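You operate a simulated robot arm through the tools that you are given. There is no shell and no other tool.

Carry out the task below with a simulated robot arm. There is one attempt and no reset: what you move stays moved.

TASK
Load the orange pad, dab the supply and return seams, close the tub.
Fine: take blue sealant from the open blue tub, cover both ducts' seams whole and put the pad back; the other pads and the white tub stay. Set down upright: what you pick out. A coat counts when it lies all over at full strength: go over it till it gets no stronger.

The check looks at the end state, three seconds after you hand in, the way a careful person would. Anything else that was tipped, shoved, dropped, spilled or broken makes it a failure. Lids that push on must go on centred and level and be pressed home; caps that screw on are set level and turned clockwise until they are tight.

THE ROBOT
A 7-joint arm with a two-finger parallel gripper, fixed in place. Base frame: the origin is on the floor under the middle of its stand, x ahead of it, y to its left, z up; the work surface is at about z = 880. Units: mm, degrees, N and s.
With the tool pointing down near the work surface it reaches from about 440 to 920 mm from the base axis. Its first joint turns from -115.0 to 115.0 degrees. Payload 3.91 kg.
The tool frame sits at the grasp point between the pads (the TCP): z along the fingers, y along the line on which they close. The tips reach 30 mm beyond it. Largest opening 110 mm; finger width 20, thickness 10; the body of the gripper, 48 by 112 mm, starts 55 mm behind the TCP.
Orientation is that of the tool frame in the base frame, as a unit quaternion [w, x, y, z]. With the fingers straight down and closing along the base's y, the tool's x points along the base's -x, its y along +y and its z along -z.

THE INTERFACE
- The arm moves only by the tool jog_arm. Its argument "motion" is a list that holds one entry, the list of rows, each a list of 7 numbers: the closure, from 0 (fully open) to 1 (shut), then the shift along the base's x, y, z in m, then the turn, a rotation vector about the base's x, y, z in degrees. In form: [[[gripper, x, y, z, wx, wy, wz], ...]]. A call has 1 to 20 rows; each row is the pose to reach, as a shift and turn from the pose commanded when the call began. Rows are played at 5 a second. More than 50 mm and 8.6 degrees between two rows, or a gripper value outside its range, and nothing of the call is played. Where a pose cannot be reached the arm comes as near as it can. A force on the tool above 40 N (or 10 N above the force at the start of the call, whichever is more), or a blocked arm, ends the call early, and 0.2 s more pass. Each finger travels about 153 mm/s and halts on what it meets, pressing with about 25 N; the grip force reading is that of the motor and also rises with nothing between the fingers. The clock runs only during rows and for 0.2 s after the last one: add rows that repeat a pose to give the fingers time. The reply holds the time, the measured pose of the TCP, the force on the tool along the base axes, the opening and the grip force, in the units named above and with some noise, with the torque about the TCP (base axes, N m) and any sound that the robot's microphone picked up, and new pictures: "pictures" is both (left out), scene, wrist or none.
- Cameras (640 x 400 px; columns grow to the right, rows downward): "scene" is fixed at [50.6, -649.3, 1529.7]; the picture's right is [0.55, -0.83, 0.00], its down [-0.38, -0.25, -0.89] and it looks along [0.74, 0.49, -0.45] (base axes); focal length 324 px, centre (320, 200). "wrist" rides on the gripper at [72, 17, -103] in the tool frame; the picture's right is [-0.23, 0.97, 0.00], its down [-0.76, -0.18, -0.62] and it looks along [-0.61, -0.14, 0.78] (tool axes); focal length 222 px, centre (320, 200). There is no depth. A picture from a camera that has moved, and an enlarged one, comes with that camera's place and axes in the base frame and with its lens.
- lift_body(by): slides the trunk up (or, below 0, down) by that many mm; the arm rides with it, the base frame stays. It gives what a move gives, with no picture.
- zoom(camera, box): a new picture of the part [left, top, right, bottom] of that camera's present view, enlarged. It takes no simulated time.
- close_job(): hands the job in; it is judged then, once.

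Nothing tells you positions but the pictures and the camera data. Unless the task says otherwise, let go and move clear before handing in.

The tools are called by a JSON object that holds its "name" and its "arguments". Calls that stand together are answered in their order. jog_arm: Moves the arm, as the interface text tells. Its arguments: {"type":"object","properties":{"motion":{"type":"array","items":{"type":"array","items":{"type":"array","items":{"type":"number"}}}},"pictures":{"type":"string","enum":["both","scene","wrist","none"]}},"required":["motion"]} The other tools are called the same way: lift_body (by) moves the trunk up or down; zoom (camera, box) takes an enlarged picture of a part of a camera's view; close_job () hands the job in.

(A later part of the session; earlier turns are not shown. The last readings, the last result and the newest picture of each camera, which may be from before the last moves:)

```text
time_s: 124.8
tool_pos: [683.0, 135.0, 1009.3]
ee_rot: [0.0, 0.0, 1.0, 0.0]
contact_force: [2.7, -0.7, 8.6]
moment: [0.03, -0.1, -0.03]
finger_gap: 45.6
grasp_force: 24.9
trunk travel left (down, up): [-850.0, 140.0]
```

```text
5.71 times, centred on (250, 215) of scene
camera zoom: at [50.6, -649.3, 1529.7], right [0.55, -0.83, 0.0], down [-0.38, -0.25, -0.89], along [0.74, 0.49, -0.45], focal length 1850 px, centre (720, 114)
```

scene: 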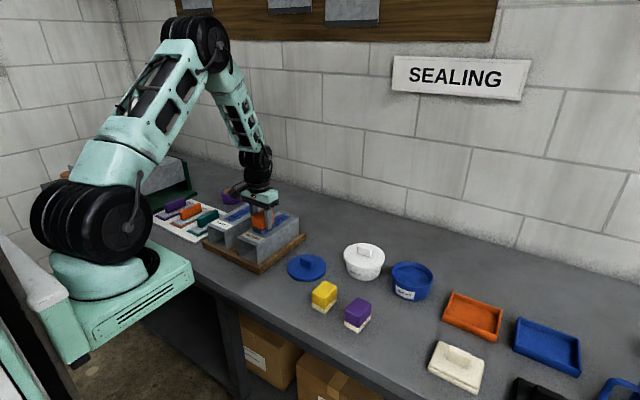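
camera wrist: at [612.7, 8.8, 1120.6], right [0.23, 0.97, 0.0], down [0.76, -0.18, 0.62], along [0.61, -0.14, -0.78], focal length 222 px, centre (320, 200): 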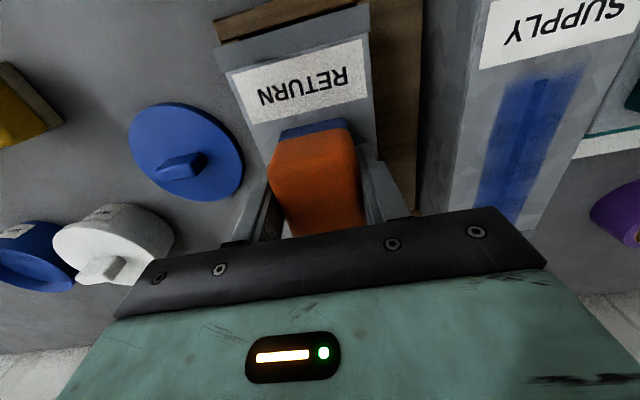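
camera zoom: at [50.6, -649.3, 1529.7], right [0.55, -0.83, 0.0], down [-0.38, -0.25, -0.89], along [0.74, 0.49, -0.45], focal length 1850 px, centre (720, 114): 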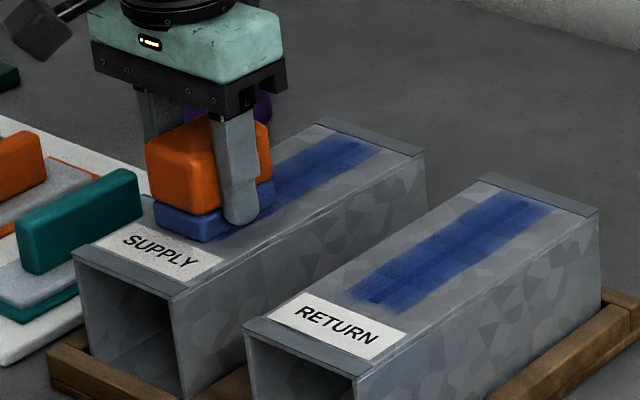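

Contact held at 9 N. I'll lift and return to the same viewpoint as before to compare coat strength.

{"name": "jog_arm", "arguments": {"motion": [[[1, 0, 0, 0.01, 0, 0, 0], [1, 0, 0, 0.05, 0, 0, 0], [1, 0, 0, 0.095, 0, 0, 0], [1, 0.0053, -0.04, 0.1015, 0, 0, 0], [1, 0.0053, -0.085, 0.1015, 0, 0, 0], [1, 0.0053, -0.13, 0.1015, 0, 0, 0], [1, 0.0053, -0.175, 0.1015, 0, 0, 0], [1, 0.0053, -0.22, 0.1015, 0, 0, 0], [1, 0.0053, -0.263, 0.1015, 0, 0, 0], [1, 0.0053, -0.263, 0.1015, 0, 0, 0], [1, 0.0053, -0.263, 0.1015, 0, 0, 0]]], "pictures": "both"}}

{"name": "zoom", "arguments": {"camera": "wrist", "box": [405, 45, 475, 95]}}

{"name": "zoom", "arguments": {"camera": "wrist", "box": [570, 0, 640, 50]}}

{"name": "zoom", "arguments": {"camera": "scene", "box": [220, 200, 270, 240]}}

{"name": "zoom", "arguments": {"camera": "wrist", "box": [405, 140, 475, 190]}}

{"name": "zoom", "arguments": {"camera": "wrist", "box": [520, 120, 590, 170]}}

{"name": "zoom", "arguments": {"camera": "scene", "box": [210, 190, 310, 250]}}

```text
time_s: 127.2
tool_pos: [687.6, -129.3, 1113.4]
ee_rot: [0.0, 0.0, 1.0, 0.0]
contact_force: [-0.4, 0.0, -0.5]
moment: [-0.01, 0.0, -0.01]
finger_gap: 45.4
grasp_force: 25.4
trunk travel left (down, up): [-850.0, 140.0]
camera wrist: at [615.0, -110.8, 1215.8], right [0.23, 0.97, 0.0], down [0.76, -0.18, 0.62], along [0.61, -0.14, -0.78], focal length 222 px, centre (320, 200)
```

scene: 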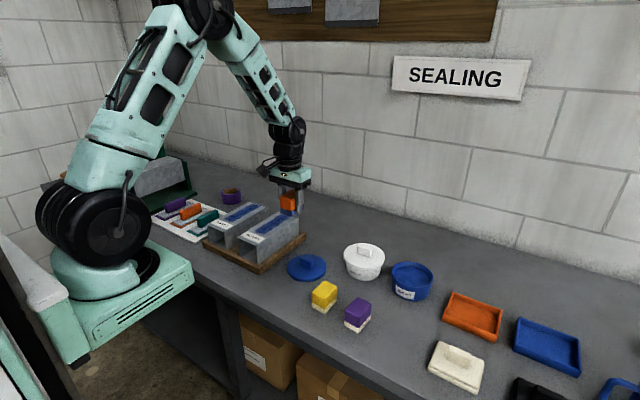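
wrist: 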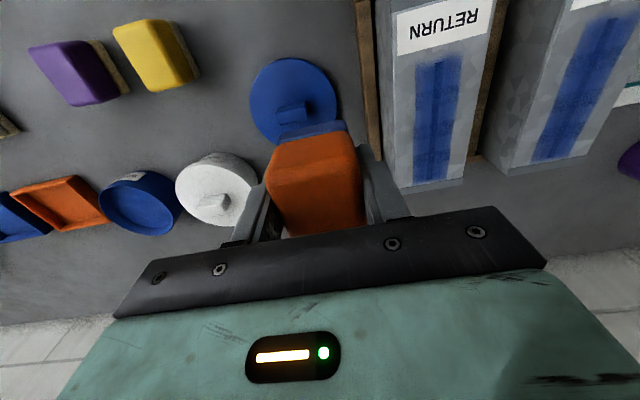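

```text
8.00 times, centred on (440, 70) of wrist
camera zoom: at [615.0, -110.8, 1215.8], right [0.23, 0.97, 0.0], down [0.76, -0.18, 0.62], along [0.61, -0.14, -0.78], focal length 1777 px, centre (-640, 1240)
```

zoom: 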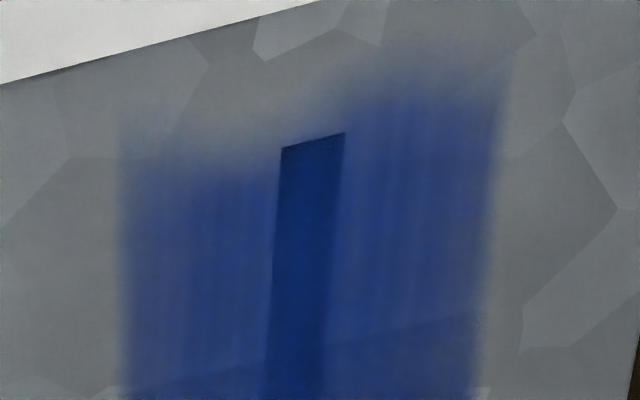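

```text
8.00 times, centred on (605, 25) of wrist
camera zoom: at [615.0, -110.8, 1215.8], right [0.23, 0.97, 0.0], down [0.76, -0.18, 0.62], along [0.61, -0.14, -0.78], focal length 1777 px, centre (-1960, 1600)
```

zoom: 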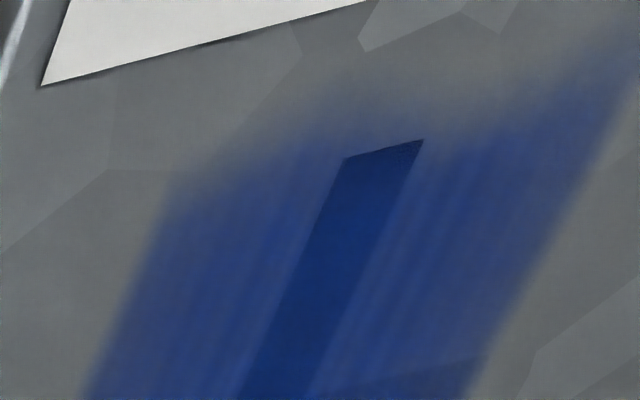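

```text
10.00 times, centred on (245, 220) of scene
camera zoom: at [50.6, -649.3, 1529.7], right [0.55, -0.83, 0.0], down [-0.38, -0.25, -0.89], along [0.74, 0.49, -0.45], focal length 3238 px, centre (1070, 0)
```

zoom: 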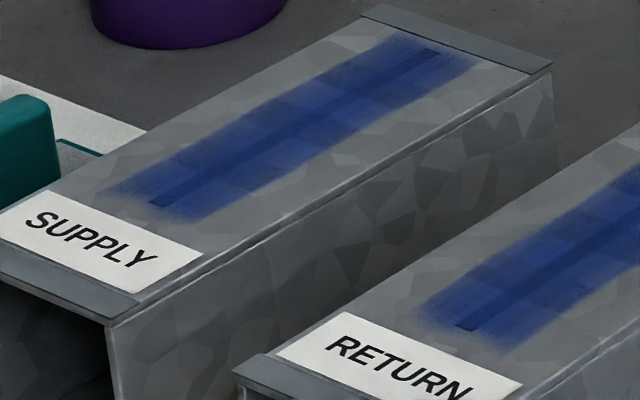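

```text
8.00 times, centred on (440, 165) of wrist
camera zoom: at [615.0, -110.8, 1215.8], right [0.23, 0.97, 0.0], down [0.76, -0.18, 0.62], along [0.61, -0.14, -0.78], focal length 1777 px, centre (-640, 480)
```

zoom: 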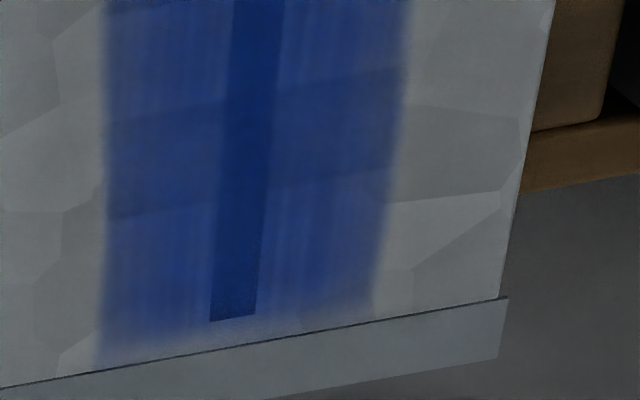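

```text
8.00 times, centred on (555, 145) of wrist
camera zoom: at [615.0, -110.8, 1215.8], right [0.23, 0.97, 0.0], down [0.76, -0.18, 0.62], along [0.61, -0.14, -0.78], focal length 1777 px, centre (-1560, 640)
```

zoom: 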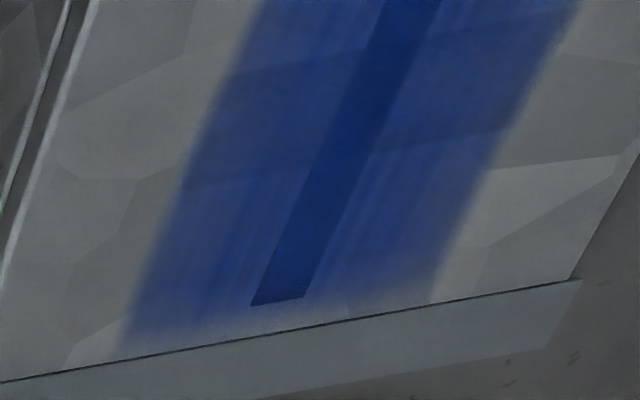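

```text
6.40 times, centred on (260, 220) of scene
camera zoom: at [50.6, -649.3, 1529.7], right [0.55, -0.83, 0.0], down [-0.38, -0.25, -0.89], along [0.74, 0.49, -0.45], focal length 2073 px, centre (704, 72)
```

zoom: 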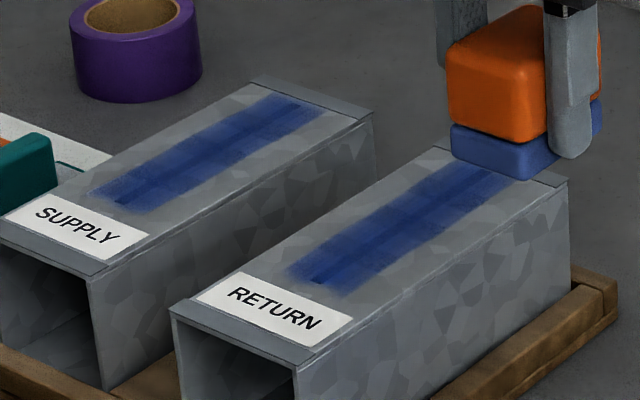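

Coat edges and streaks match the previous look exactly, even though the foam is still blue, so both coats have stopped getting stronger. Before putting the pad back I'll check how it now sits in the grip.

{"name": "zoom", "arguments": {"camera": "wrist", "box": [230, 90, 410, 250]}}

{"name": "zoom", "arguments": {"camera": "scene", "box": [260, 150, 330, 220]}}

```text
2.50 times, centred on (320, 170) of wrist
camera zoom: at [615.0, -110.8, 1215.8], right [0.23, 0.97, 0.0], down [0.76, -0.18, 0.62], along [0.61, -0.14, -0.78], focal length 555 px, centre (320, 275)
```

zoom: 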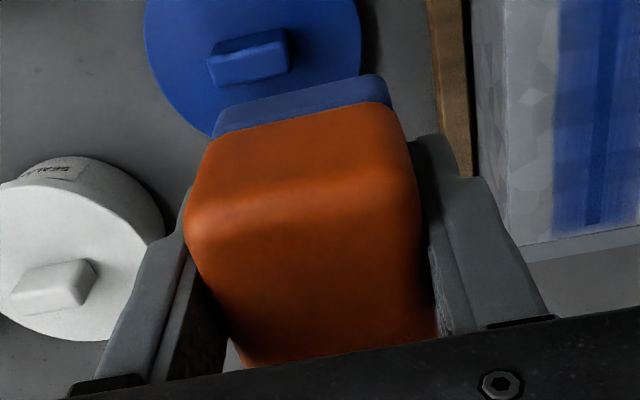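

```text
5.71 times, centred on (295, 185) of scene
camera zoom: at [50.6, -649.3, 1529.7], right [0.55, -0.83, 0.0], down [-0.38, -0.25, -0.89], along [0.74, 0.49, -0.45], focal length 1850 px, centre (463, 286)
```

zoom: 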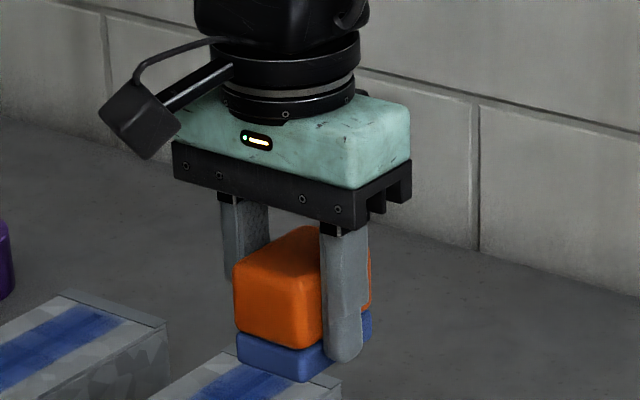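

The pad has slid about 12 mm up and 6 mm forward in the grip, but it is still upright. I'll carry it home, allowing for that 6 mm and turning back to -6°, and stop just above the bench.

{"name": "jog_arm", "arguments": {"motion": [[[1, -0.0126, -0.0455, 0, 0, 0, -0.75], [1, -0.0252, -0.091, 0, 0, 0, -1.5], [1, -0.0378, -0.1365, 0, 0, 0, -2.25], [1, -0.0504, -0.182, 0, 0, 0, -3], [1, -0.063, -0.2275, 0, 0, 0, -3.75], [1, -0.0756, -0.273, 0, 0, 0, -4.5], [1, -0.0882, -0.3185, 0, 0, 0, -5.25], [1, -0.101, -0.3645, 0, 0, 0, -6], [1, -0.101, -0.3645, -0.03, 0, 0, -6], [1, -0.101, -0.3645, -0.07, 0, 0, -6], [1, -0.101, -0.3645, -0.11, 0, 0, -6], [1, -0.101, -0.3645, -0.145, 0, 0, -6], [1, -0.101, -0.3645, -0.17, 0, 0, -6], [1, -0.101, -0.3645, -0.18, 0, 0, -6], [1, -0.101, -0.3645, -0.18, 0, 0, -6], [1, -0.101, -0.3645, -0.18, 0, 0, -6]]], "pictures": "both"}}

{"name": "zoom", "arguments": {"camera": "scene", "box": [340, 230, 460, 370]}}

{"name": "zoom", "arguments": {"camera": "wrist", "box": [220, 80, 420, 230]}}

```text
time_s: 130.6
tool_pos: [585.6, -490.3, 930.6]
ee_rot: [0.0, 0.051, 0.999, -0.001]
contact_force: [-0.7, 0.1, -0.6]
moment: [0.03, 0.01, 0.0]
finger_gap: 45.7
grasp_force: 25.0
trunk travel left (down, up): [-850.0, 140.0]
camera wrist: at [515.9, -465.3, 1034.4], right [0.33, 0.95, 0.0], down [0.74, -0.26, 0.62], along [0.59, -0.2, -0.78], focal length 222 px, centre (320, 200)
```

scene: 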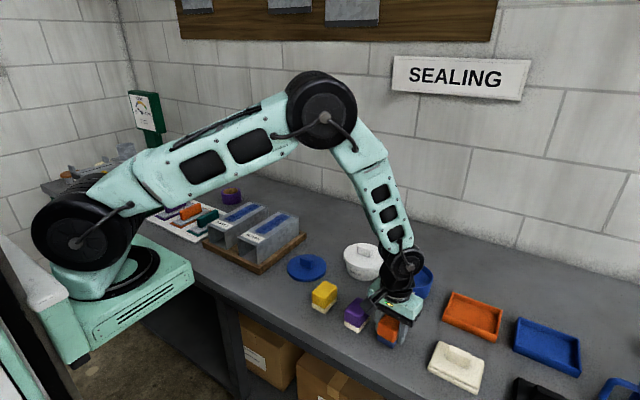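
wrist: 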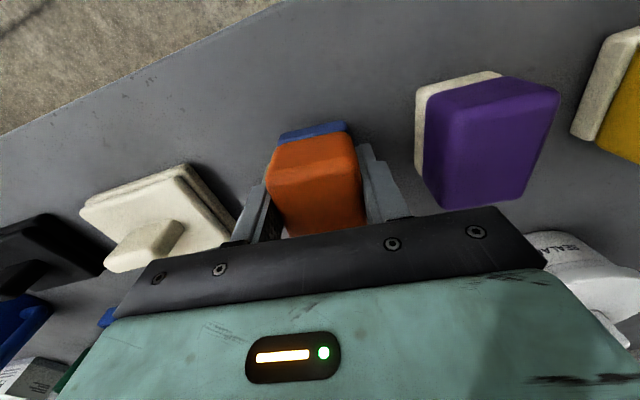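

```text
2.86 times, centred on (400, 300) of scene
camera zoom: at [50.6, -649.3, 1529.7], right [0.55, -0.83, 0.0], down [-0.38, -0.25, -0.89], along [0.74, 0.49, -0.45], focal length 925 px, centre (91, -86)
```

zoom: 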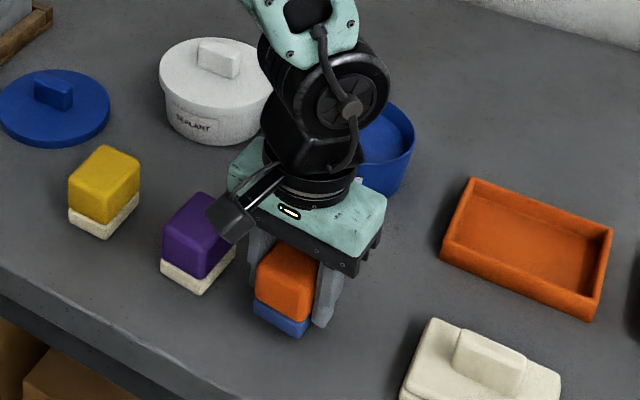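

```text
2.67 times, centred on (320, 155) of wrist
camera zoom: at [515.9, -465.3, 1034.4], right [0.33, 0.95, 0.0], down [0.74, -0.26, 0.62], along [0.59, -0.2, -0.78], focal length 592 px, centre (320, 320)
```

zoom: 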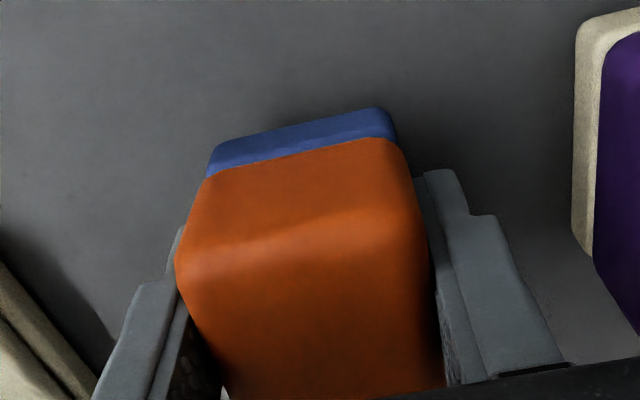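

The pad hangs about 9 mm above its original place. I'll lower it onto the bench until it just touches.

{"name": "jog_arm", "arguments": {"motion": [[[1, 0, 0, -0.004, 0, 0, 0], [1, 0, 0, -0.007, 0, 0, 0], [1, 0, 0, -0.0085, 0, 0, 0], [1, 0, 0, -0.0085, 0, 0, 0]]], "pictures": "none"}}

{"name": "zoom", "arguments": {"camera": "scene", "box": [340, 230, 460, 370]}}

```text
time_s: 131.6
tool_pos: [585.7, -491.6, 922.6]
ee_rot: [0.001, 0.052, 0.999, 0.0]
contact_force: [1.2, 0.5, 0.4]
moment: [-0.04, 0.0, 0.01]
finger_gap: 45.2
grasp_force: 25.3
trunk travel left (down, up): [-850.0, 140.0]
```

```text
2.86 times, centred on (400, 300) of scene
camera zoom: at [50.6, -649.3, 1529.7], right [0.55, -0.83, 0.0], down [-0.38, -0.25, -0.89], along [0.74, 0.49, -0.45], focal length 925 px, centre (91, -86)
```

zoom: 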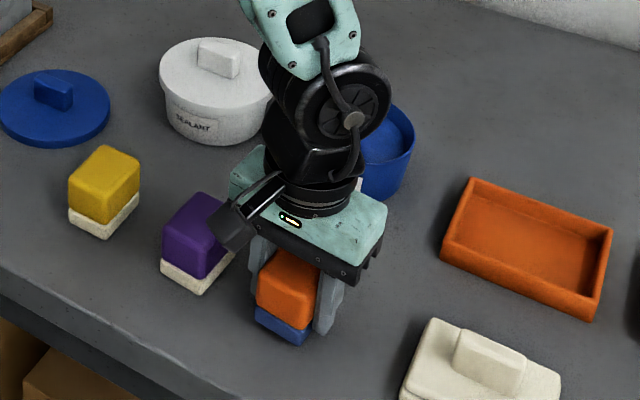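

{"name": "jog_arm", "arguments": {"motion": [[[1, 0, 0, -0.001, 0, 0, 0], [1, 0, 0, -0.002, 0, 0, 0], [1, 0, 0, -0.002, 0, 0, 0]]], "pictures": "none"}}

```text
time_s: 132.4
tool_pos: [585.5, -492.7, 921.6]
ee_rot: [0.0, 0.051, 0.999, 0.0]
contact_force: [-0.4, 0.1, -0.7]
moment: [0.03, 0.04, -0.02]
finger_gap: 45.6
grasp_force: 25.1
trunk travel left (down, up): [-850.0, 140.0]
```

No contact yet at commanded z≈919.7. I'll continue in 1 mm steps.

{"name": "jog_arm", "arguments": {"motion": [[[1, 0, 0, -0.001, 0, 0, 0], [1, 0, 0, -0.0015, 0, 0, 0], [1, 0, 0, -0.0015, 0, 0, 0]]], "pictures": "none"}}

```text
time_s: 133.2
tool_pos: [587.2, -492.5, 918.9]
ee_rot: [0.0, 0.052, 0.999, 0.0]
contact_force: [0.6, 0.4, -0.6]
moment: [0.0, -0.01, 0.0]
finger_gap: 45.4
grasp_force: 24.8
trunk travel left (down, up): [-850.0, 140.0]
```

{"name": "jog_arm", "arguments": {"motion": [[[1, 0, 0, -0.001, 0, 0, 0], [1, 0, 0, -0.0015, 0, 0, 0], [1, 0, 0, -0.0015, 0, 0, 0]]], "pictures": "scene"}}

{"name": "zoom", "arguments": {"camera": "scene", "box": [370, 290, 430, 360]}}

```text
time_s: 134.0
tool_pos: [586.5, -491.7, 917.6]
ee_rot: [0.0, 0.052, 0.999, 0.0]
contact_force: [0.2, 0.1, -0.3]
moment: [0.02, -0.03, -0.01]
finger_gap: 45.6
grasp_force: 25.1
trunk travel left (down, up): [-850.0, 140.0]
```

scene: 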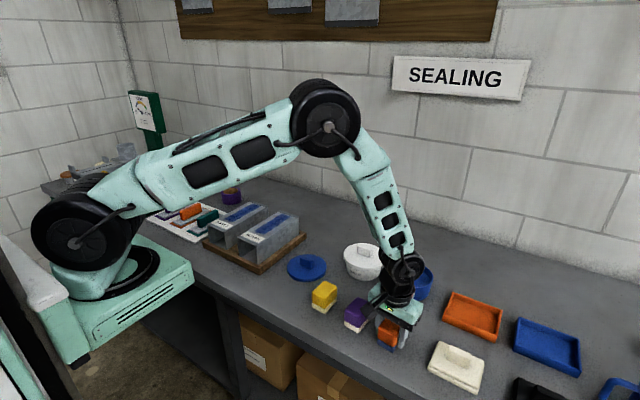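

```text
5.71 times, centred on (400, 325) of scene
camera zoom: at [50.6, -649.3, 1529.7], right [0.55, -0.83, 0.0], down [-0.38, -0.25, -0.89], along [0.74, 0.49, -0.45], focal length 1850 px, centre (-137, -514)
```

zoom: 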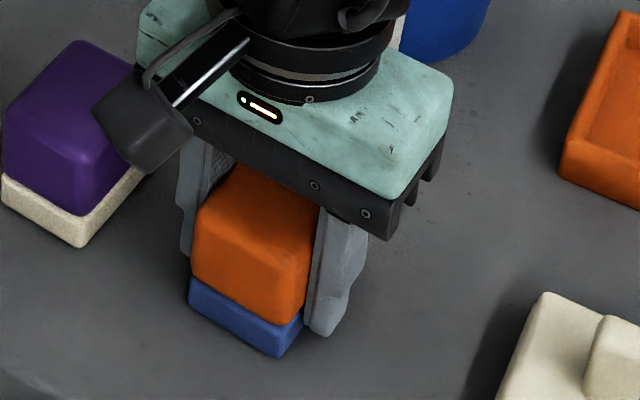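

The picture suggests the foam is about at bench height, but no force shows yet. I'll look closer with the wrist camera before going lower.

{"name": "zoom", "arguments": {"camera": "wrist", "box": [230, 90, 410, 230]}}

{"name": "zoom", "arguments": {"camera": "scene", "box": [375, 320, 415, 355]}}

```text
2.86 times, centred on (320, 160) of wrist
camera zoom: at [516.6, -466.9, 1020.9], right [0.33, 0.94, 0.0], down [0.74, -0.26, 0.62], along [0.59, -0.2, -0.78], focal length 635 px, centre (320, 314)
```

zoom: 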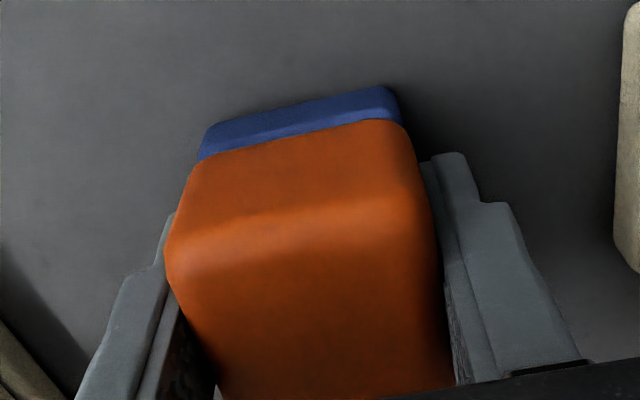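

```text
11.43 times, centred on (395, 338) of scene
camera zoom: at [50.6, -649.3, 1529.7], right [0.55, -0.83, 0.0], down [-0.38, -0.25, -0.89], along [0.74, 0.49, -0.45], focal length 3701 px, centre (-537, -1371)
```

zoom: 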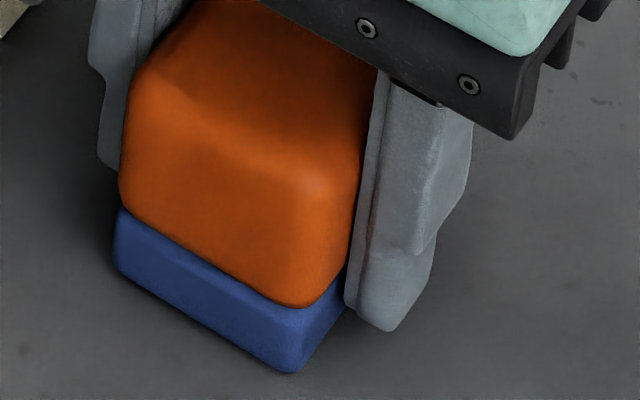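

It looks almost down, with little gap to its shadow. I'll take two more 1 mm steps.

{"name": "jog_arm", "arguments": {"motion": [[[1, 0, 0, -0.001, 0, 0, 0], [1, 0, 0, -0.001, 0, 0, 0]]], "pictures": "none"}}

{"name": "jog_arm", "arguments": {"motion": [[[1, 0, 0, -0.001, 0, 0, 0], [1, 0, 0, -0.001, 0, 0, 0]]], "pictures": "none"}}

```text
time_s: 134.6
tool_pos: [587.8, -490.9, 917.0]
ee_rot: [0.0, 0.052, 0.999, 0.0]
contact_force: [0.3, -0.1, 5.6]
moment: [0.08, 0.03, -0.01]
finger_gap: 45.5
grasp_force: 25.4
trunk travel left (down, up): [-850.0, 140.0]
```

```text
time_s: 135.2
tool_pos: [587.0, -491.1, 916.9]
ee_rot: [0.0, 0.052, 0.999, -0.001]
contact_force: [-4.8, 4.9, 21.6]
moment: [0.24, 0.19, -0.03]
finger_gap: 45.7
grasp_force: 24.8
trunk travel left (down, up): [-850.0, 140.0]
```

The pad is down on the bench. I'll relax the press slightly, open the fingers, and rise straight up.

{"name": "jog_arm", "arguments": {"motion": [[[1, 0, 0, 0.001, 0, 0, 0], [1, 0, 0, 0.001, 0, 0, 0], [0.55, 0, 0, 0.001, 0, 0, 0], [0.48, 0, 0, 0.001, 0, 0, 0], [0.4, 0, 0, 0.001, 0, 0, 0], [0.36, 0, 0, 0.001, 0, 0, 0], [0.36, 0, 0, 0.001, 0, 0, 0], [0.36, 0, 0, 0.02, 0, 0, 0], [0.36, 0, 0, 0.05, 0, 0, 0], [0.36, 0, 0, 0.09, 0, 0, 0], [0.36, 0, 0, 0.135, 0, 0, 0], [0.36, 0, 0, 0.18, 0, 0, 0], [0.36, 0, 0, 0.18, 0, 0, 0]]], "pictures": "both"}}

{"name": "zoom", "arguments": {"camera": "scene", "box": [340, 230, 460, 370]}}

{"name": "zoom", "arguments": {"camera": "wrist", "box": [220, 50, 420, 200]}}

```text
time_s: 138.0
tool_pos: [585.7, -492.5, 1093.6]
ee_rot: [0.0, 0.051, 0.999, 0.0]
contact_force: [0.1, 1.4, 0.2]
moment: [0.01, 0.0, 0.03]
finger_gap: 70.4
grasp_force: 0.0
trunk travel left (down, up): [-850.0, 140.0]
camera wrist: at [515.6, -467.2, 1197.5], right [0.33, 0.95, 0.0], down [0.74, -0.26, 0.62], along [0.59, -0.2, -0.78], focal length 222 px, centre (320, 200)
```

scene: 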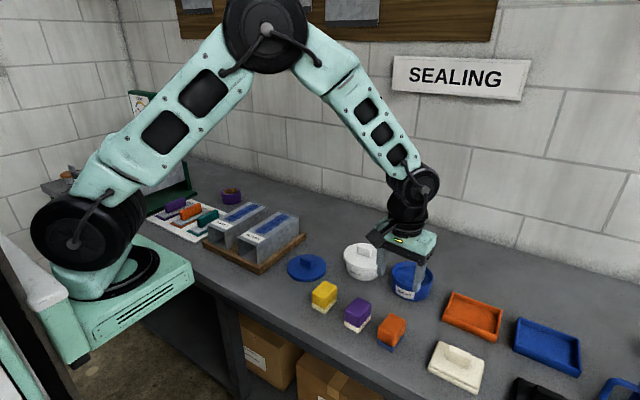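
wrist: 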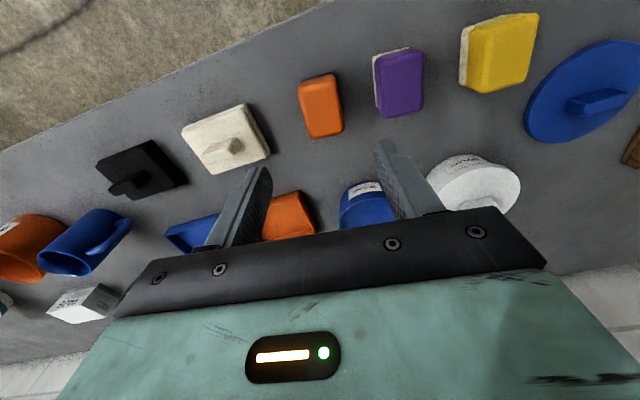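

```text
2.86 times, centred on (400, 300) of scene
camera zoom: at [50.6, -649.3, 1529.7], right [0.55, -0.83, 0.0], down [-0.38, -0.25, -0.89], along [0.74, 0.49, -0.45], focal length 925 px, centre (91, -86)
```

zoom: 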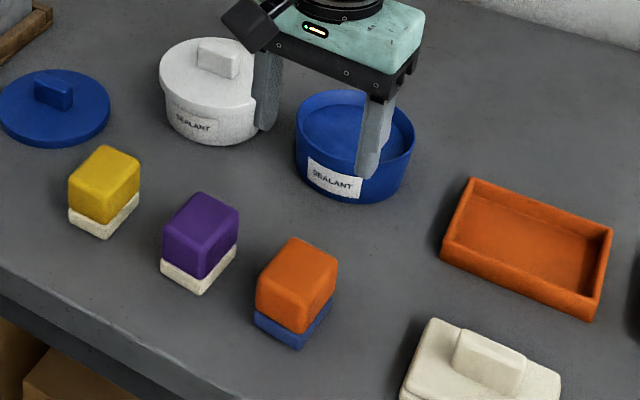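

```text
2.67 times, centred on (320, 125) of wrist
camera zoom: at [515.6, -467.2, 1197.5], right [0.33, 0.95, 0.0], down [0.74, -0.26, 0.62], along [0.59, -0.2, -0.78], focal length 592 px, centre (320, 400)
```

zoom: 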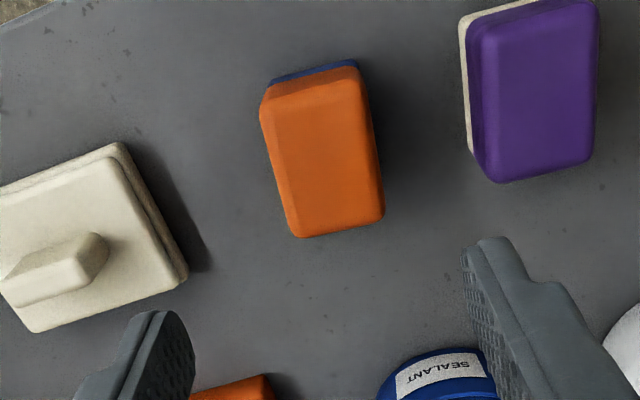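

The orange pad stands upright in its original spot and the neighbouring pads are untouched. Next I'll move over the blue lid for a close look at its knob.

{"name": "jog_arm", "arguments": {"motion": [[[0.36, 0.0067, 0.0415, 0, 0, 0, 0.75], [0.36, 0.0134, 0.083, 0, 0, 0, 1.5], [0.36, 0.0201, 0.1245, 0, 0, 0, 2.25], [0.36, 0.0268, 0.166, 0, 0, 0, 3], [0.36, 0.0335, 0.2075, 0, 0, 0, 3.75], [0.36, 0.0402, 0.249, 0, 0, 0, 4.5], [0.36, 0.0469, 0.2905, 0, 0, 0, 5.25], [0.36, 0.054, 0.332, 0, 0, 0, 6], [0.36, 0.054, 0.332, 0, 0, 0, 6], [0.36, 0.054, 0.332, 0, 0, 0, 6]]], "pictures": "both"}}

{"name": "zoom", "arguments": {"camera": "wrist", "box": [220, 70, 420, 210]}}

{"name": "zoom", "arguments": {"camera": "scene", "box": [270, 230, 350, 290]}}

```text
time_s: 140.2
tool_pos: [642.0, -160.2, 1096.0]
ee_rot: [0.0, 0.0, 1.0, 0.0]
contact_force: [-0.3, 0.0, 0.7]
moment: [0.01, -0.03, 0.0]
finger_gap: 70.4
grasp_force: 0.2
trunk travel left (down, up): [-850.0, 140.0]
camera wrist: at [568.9, -142.4, 1199.5], right [0.23, 0.97, 0.0], down [0.76, -0.18, 0.62], along [0.61, -0.14, -0.78], focal length 222 px, centre (320, 200)
```

scene: 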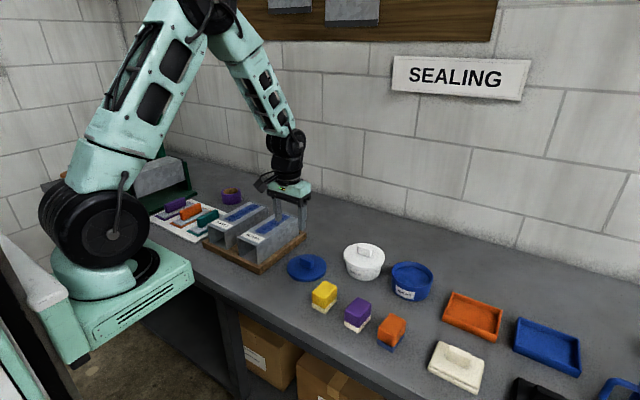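
wrist: 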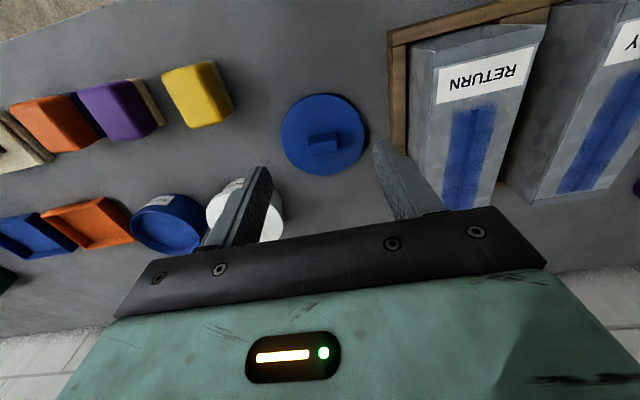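

```text
2.86 times, centred on (320, 140) of wrist
camera zoom: at [568.9, -142.4, 1199.5], right [0.23, 0.97, 0.0], down [0.76, -0.18, 0.62], along [0.61, -0.14, -0.78], focal length 635 px, centre (320, 371)
```

zoom: 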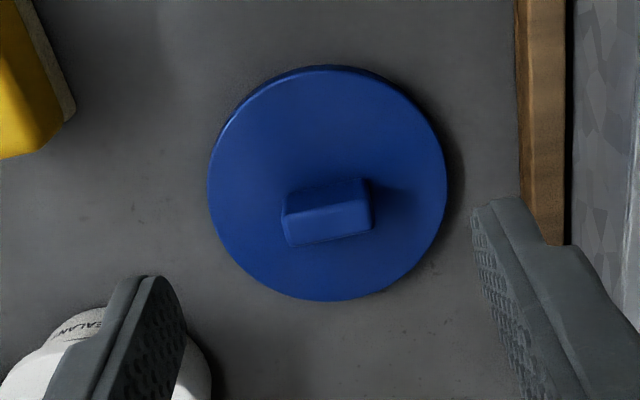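

```text
6.67 times, centred on (310, 260) of scene
camera zoom: at [50.6, -649.3, 1529.7], right [0.55, -0.83, 0.0], down [-0.38, -0.25, -0.89], along [0.74, 0.49, -0.45], focal length 2159 px, centre (387, -200)
```

zoom: 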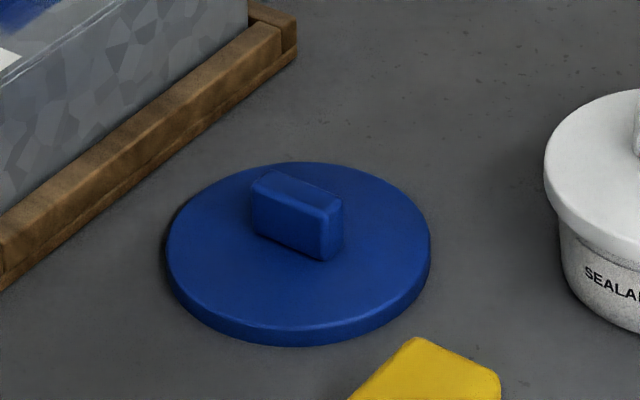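

The lid lies knob-up near (697, -171), its bar-shaped knob about 40 mm long along y. I'll move right above it for a finer look.

{"name": "jog_arm", "arguments": {"motion": [[[0.32, 0.02, -0.004, -0.03, 0, 0, 0], [0.28, 0.04, -0.008, -0.06, 0, 0, 0], [0.28, 0.0567, -0.0111, -0.095, 0, 0, 0], [0.28, 0.0567, -0.0111, -0.095, 0, 0, 0], [0.28, 0.0567, -0.0111, -0.095, 0, 0, 0]]], "pictures": "both"}}

{"name": "zoom", "arguments": {"camera": "wrist", "box": [200, 40, 440, 220]}}

{"name": "zoom", "arguments": {"camera": "scene", "box": [260, 190, 360, 290]}}

```text
time_s: 141.4
tool_pos: [695.2, -172.7, 1001.9]
ee_rot: [0.001, 0.001, 1.0, 0.0]
contact_force: [-1.1, 0.5, -0.5]
moment: [-0.01, 0.0, -0.03]
finger_gap: 79.2
grasp_force: 0.0
trunk travel left (down, up): [-850.0, 140.0]
camera wrist: at [623.8, -154.5, 1105.4], right [0.23, 0.97, 0.0], down [0.76, -0.18, 0.62], along [0.61, -0.14, -0.78], focal length 222 px, centre (320, 200)
```

scene: 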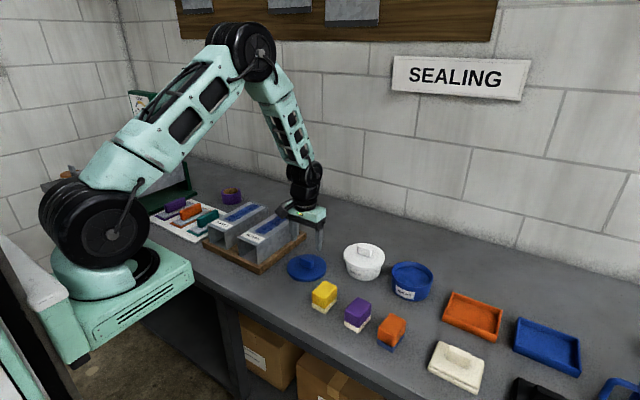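
wrist: 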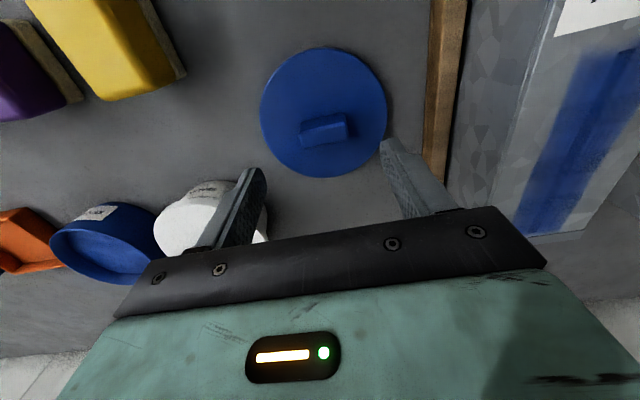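

```text
2.22 times, centred on (320, 130) of wrist
camera zoom: at [623.8, -154.5, 1105.4], right [0.23, 0.97, 0.0], down [0.76, -0.18, 0.62], along [0.61, -0.14, -0.78], focal length 494 px, centre (320, 356)
```

zoom: 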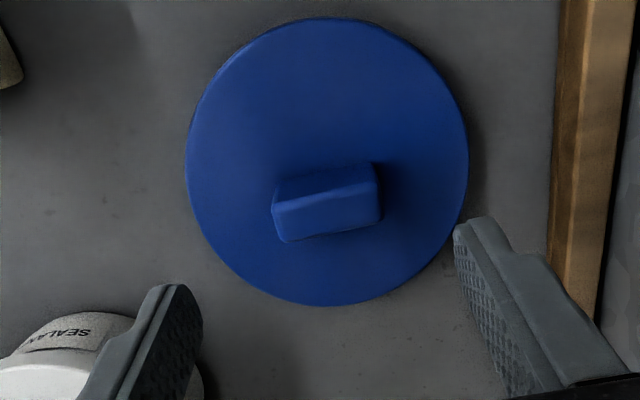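

```text
4.00 times, centred on (310, 240) of scene
camera zoom: at [50.6, -649.3, 1529.7], right [0.55, -0.83, 0.0], down [-0.38, -0.25, -0.89], along [0.74, 0.49, -0.45], focal length 1295 px, centre (360, 40)
```

zoom: 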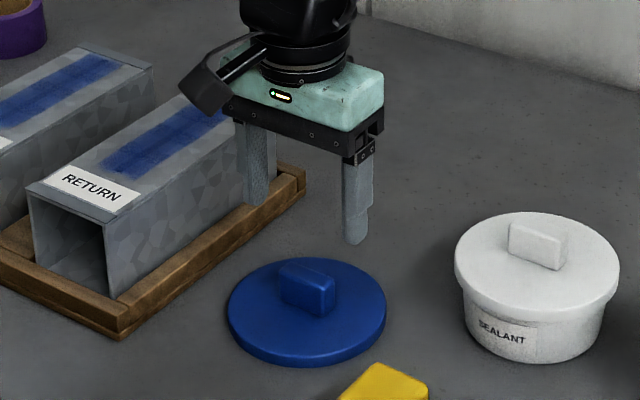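

The lid centre and knob sit at about (700, -170), the knob along y, 40 x 14 mm with its top near z=918. I'll centre over it, descend with tips just above the lid plate, and grip the knob by its ends.

{"name": "jog_arm", "arguments": {"motion": [[[0.28, 0.0038, 0.002, 0, 0, 0, 0], [0.28, 0.0038, 0.002, -0.03, 0, 0, 0], [0.28, 0.0038, 0.002, -0.055, 0, 0, 0], [0.28, 0.0038, 0.002, -0.068, 0, 0, 0], [0.28, 0.0038, 0.002, -0.0735, 0, 0, 0], [0.28, 0.0038, 0.002, -0.0735, 0, 0, 0], [0.28, 0.0038, 0.002, -0.0735, 0, 0, 0]]], "pictures": "both"}}

{"name": "zoom", "arguments": {"camera": "wrist", "box": [200, 60, 440, 230]}}

{"name": "zoom", "arguments": {"camera": "scene", "box": [270, 210, 350, 290]}}

```text
time_s: 143.0
tool_pos: [700.7, -169.6, 928.0]
ee_rot: [0.0, 0.0, 1.0, 0.0]
contact_force: [-0.3, 0.6, 0.0]
moment: [0.02, -0.01, -0.01]
finger_gap: 79.4
grasp_force: 0.2
trunk travel left (down, up): [-850.0, 140.0]
camera wrist: at [629.1, -150.7, 1030.7], right [0.23, 0.97, 0.0], down [0.76, -0.18, 0.62], along [0.61, -0.14, -0.78], focal length 222 px, centre (320, 200)
```

scene: 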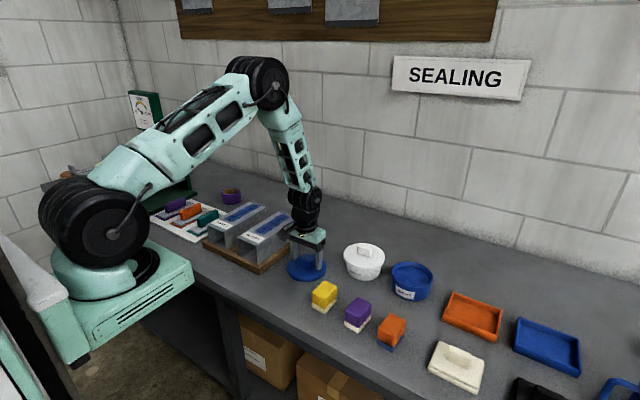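
wrist: 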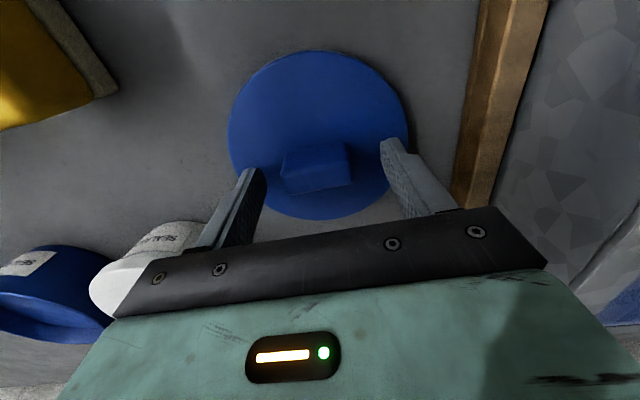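

```text
2.35 times, centred on (320, 145) of wrist
camera zoom: at [629.1, -150.7, 1030.7], right [0.23, 0.97, 0.0], down [0.76, -0.18, 0.62], along [0.61, -0.14, -0.78], focal length 523 px, centre (320, 329)
```

zoom: 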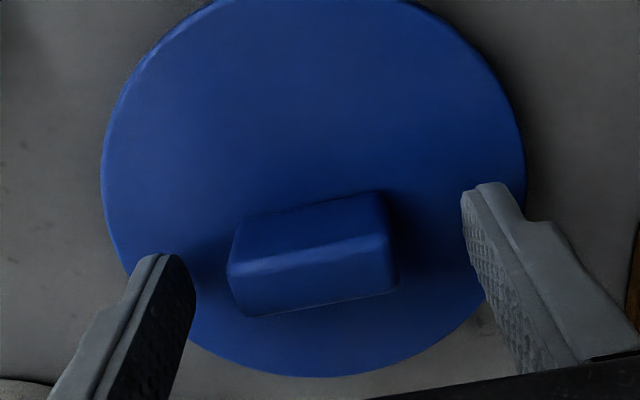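

```text
5.00 times, centred on (310, 250) of scene
camera zoom: at [50.6, -649.3, 1529.7], right [0.55, -0.83, 0.0], down [-0.38, -0.25, -0.89], along [0.74, 0.49, -0.45], focal length 1619 px, centre (370, -50)
```

zoom: 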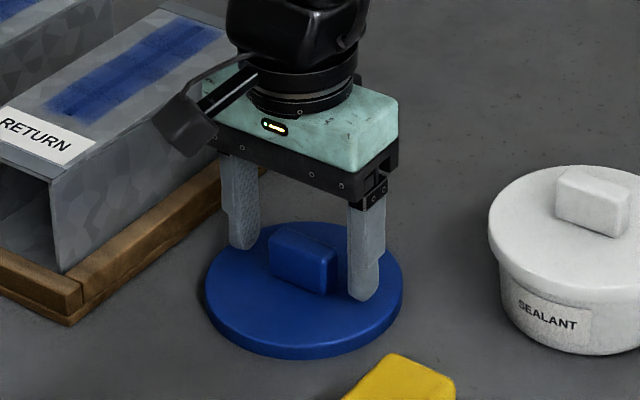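

The knob is centred between the fingers within about 1 mm. I'll close on it.

{"name": "jog_arm", "arguments": {"motion": [[[0.4, -0.0008, -0.001, -0.001, 0, 0, 0], [0.5, -0.0008, -0.001, -0.001, 0, 0, 0], [0.6, -0.0008, -0.001, -0.001, 0, 0, 0], [0.7, -0.0008, -0.001, -0.001, 0, 0, 0], [1, -0.0008, -0.001, -0.001, 0, 0, 0], [1, -0.0008, -0.001, -0.001, 0, 0, 0], [1, -0.0008, -0.001, -0.001, 0, 0, 0]]], "pictures": "both"}}

{"name": "zoom", "arguments": {"camera": "wrist", "box": [200, 40, 440, 230]}}

{"name": "zoom", "arguments": {"camera": "scene", "box": [270, 210, 350, 290]}}

```text
time_s: 144.6
tool_pos: [701.0, -169.5, 926.5]
ee_rot: [0.0, -0.001, 1.0, 0.0]
contact_force: [-0.1, -0.3, 0.3]
moment: [0.02, 0.0, 0.06]
finger_gap: 42.9
grasp_force: 24.9
trunk travel left (down, up): [-850.0, 140.0]
camera wrist: at [628.1, -152.1, 1029.7], right [0.23, 0.97, 0.0], down [0.76, -0.18, 0.62], along [0.61, -0.14, -0.78], focal length 222 px, centre (320, 200)
```

scene: 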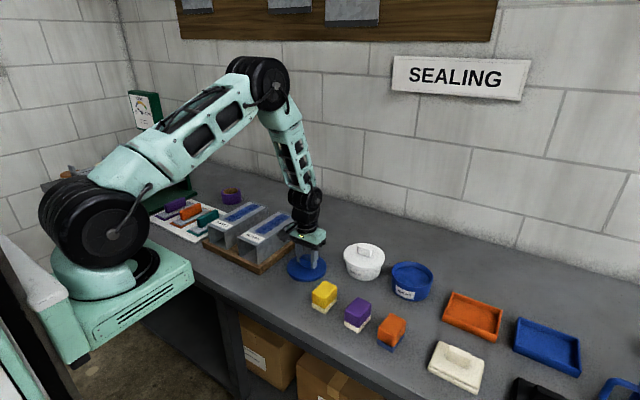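
wrist: 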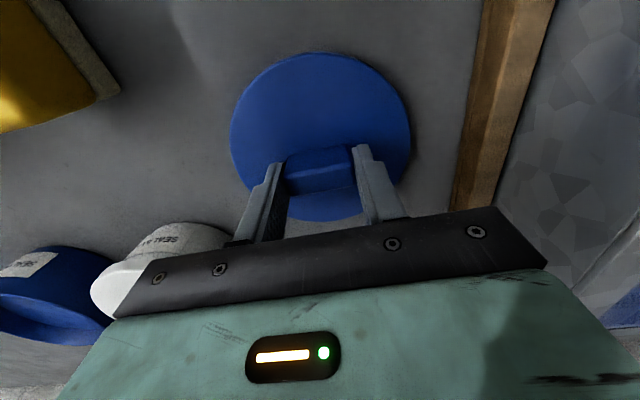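

```text
2.11 times, centred on (320, 135) of wrist
camera zoom: at [628.1, -152.1, 1029.7], right [0.23, 0.97, 0.0], down [0.76, -0.18, 0.62], along [0.61, -0.14, -0.78], focal length 468 px, centre (320, 337)
```

zoom: 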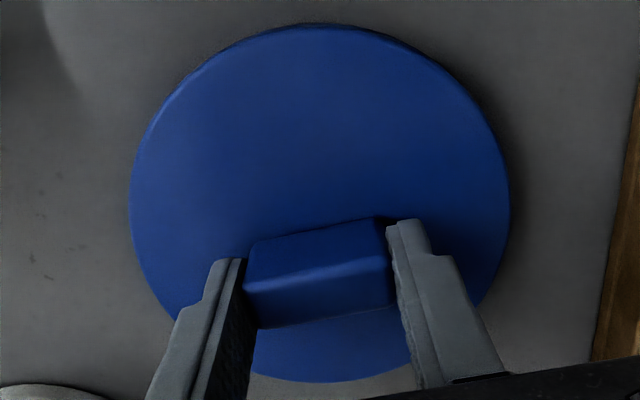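

```text
5.00 times, centred on (310, 250) of scene
camera zoom: at [50.6, -649.3, 1529.7], right [0.55, -0.83, 0.0], down [-0.38, -0.25, -0.89], along [0.74, 0.49, -0.45], focal length 1619 px, centre (370, -50)
```

zoom: 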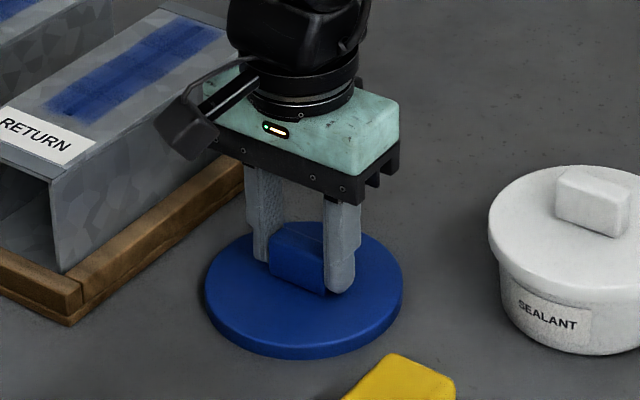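

The knob is gripped: gap 42.9 mm, with the lid centred on the TCP within 0.5 mm. I'll lift it and stop beside the tub for one more precise look at the rim.

{"name": "jog_arm", "arguments": {"motion": [[[1, 0, 0, 0.01, 0, 0, 0], [1, 0, 0, 0.04, 0, 0, 0], [1, 0, 0, 0.085, 0, 0, 0], [1, 0, 0, 0.13, 0, 0, 0], [1, 0.01, -0.02, 0.155, 0, 0, 0], [1, 0.025, -0.05, 0.155, 0, 0, 0], [1, 0.04, -0.08, 0.155, 0, 0, 0], [1, 0.06, -0.12, 0.155, 0, 0, 0], [1, 0.06, -0.12, 0.155, 0, 0, 0], [1, 0.06, -0.12, 0.155, 0, 0, 0], [1, 0.06, -0.12, 0.155, 0, 0, 0]]], "pictures": "both"}}

{"name": "zoom", "arguments": {"camera": "wrist", "box": [110, 100, 270, 240]}}

{"name": "zoom", "arguments": {"camera": "wrist", "box": [220, 20, 420, 230]}}

{"name": "zoom", "arguments": {"camera": "scene", "box": [310, 190, 450, 310]}}

```text
time_s: 147.0
tool_pos: [760.2, -289.1, 1081.8]
ee_rot: [0.001, -0.001, 1.0, 0.0]
contact_force: [-0.2, 0.0, -1.4]
moment: [0.01, 0.0, -0.02]
finger_gap: 42.5
grasp_force: 25.0
trunk travel left (down, up): [-850.0, 140.0]
camera wrist: at [687.4, -272.9, 1185.2], right [0.23, 0.97, 0.0], down [0.76, -0.18, 0.62], along [0.61, -0.14, -0.78], focal length 222 px, centre (320, 200)
```

scene: 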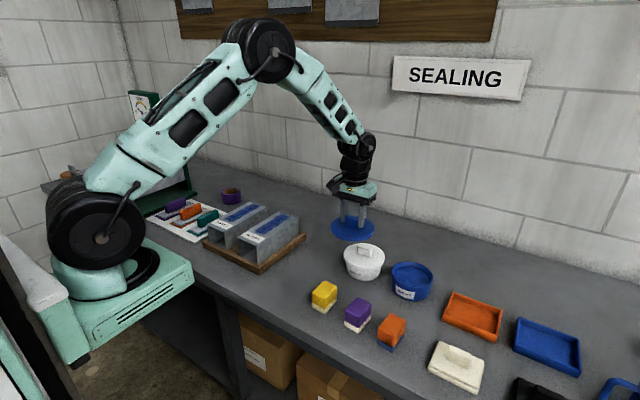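
wrist: 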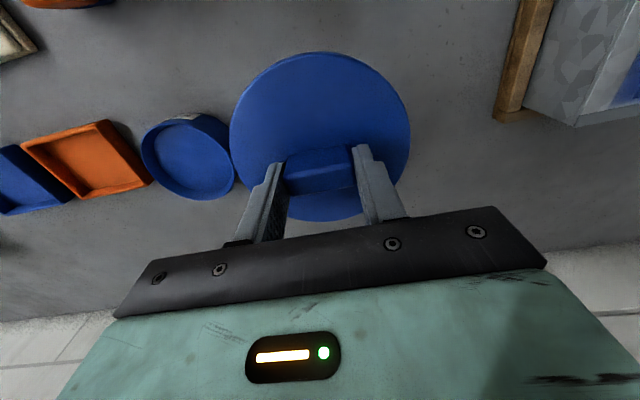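

```text
2.86 times, centred on (190, 170) of wrist
camera zoom: at [687.4, -272.9, 1185.2], right [0.23, 0.97, 0.0], down [0.76, -0.18, 0.62], along [0.61, -0.14, -0.78], focal length 635 px, centre (691, 286)
```

zoom: 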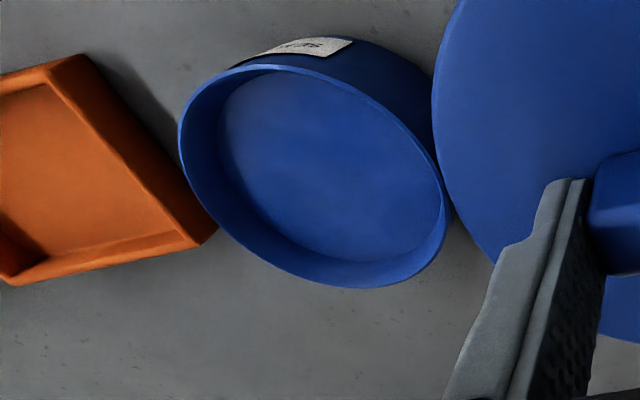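

```text
1.90 times, centred on (320, 125) of wrist
camera zoom: at [687.4, -272.9, 1185.2], right [0.23, 0.97, 0.0], down [0.76, -0.18, 0.62], along [0.61, -0.14, -0.78], focal length 423 px, centre (320, 343)
```

zoom: 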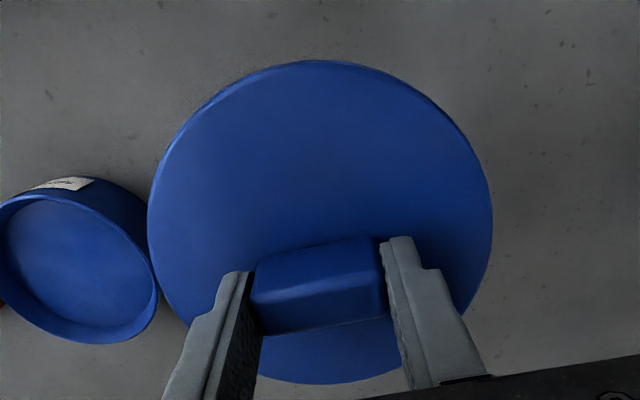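

```text
3.33 times, centred on (380, 250) of scene
camera zoom: at [50.6, -649.3, 1529.7], right [0.55, -0.83, 0.0], down [-0.38, -0.25, -0.89], along [0.74, 0.49, -0.45], focal length 1080 px, centre (120, 33)
```

zoom: 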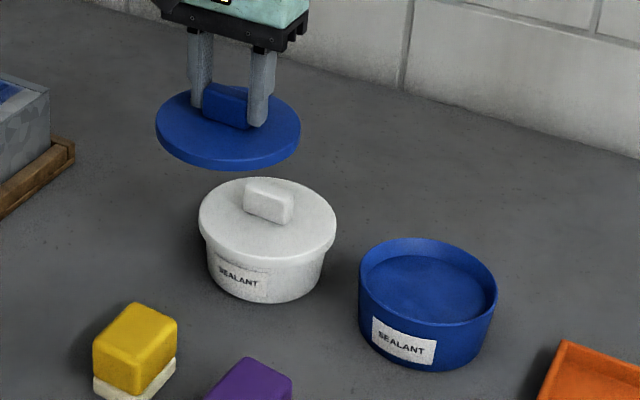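

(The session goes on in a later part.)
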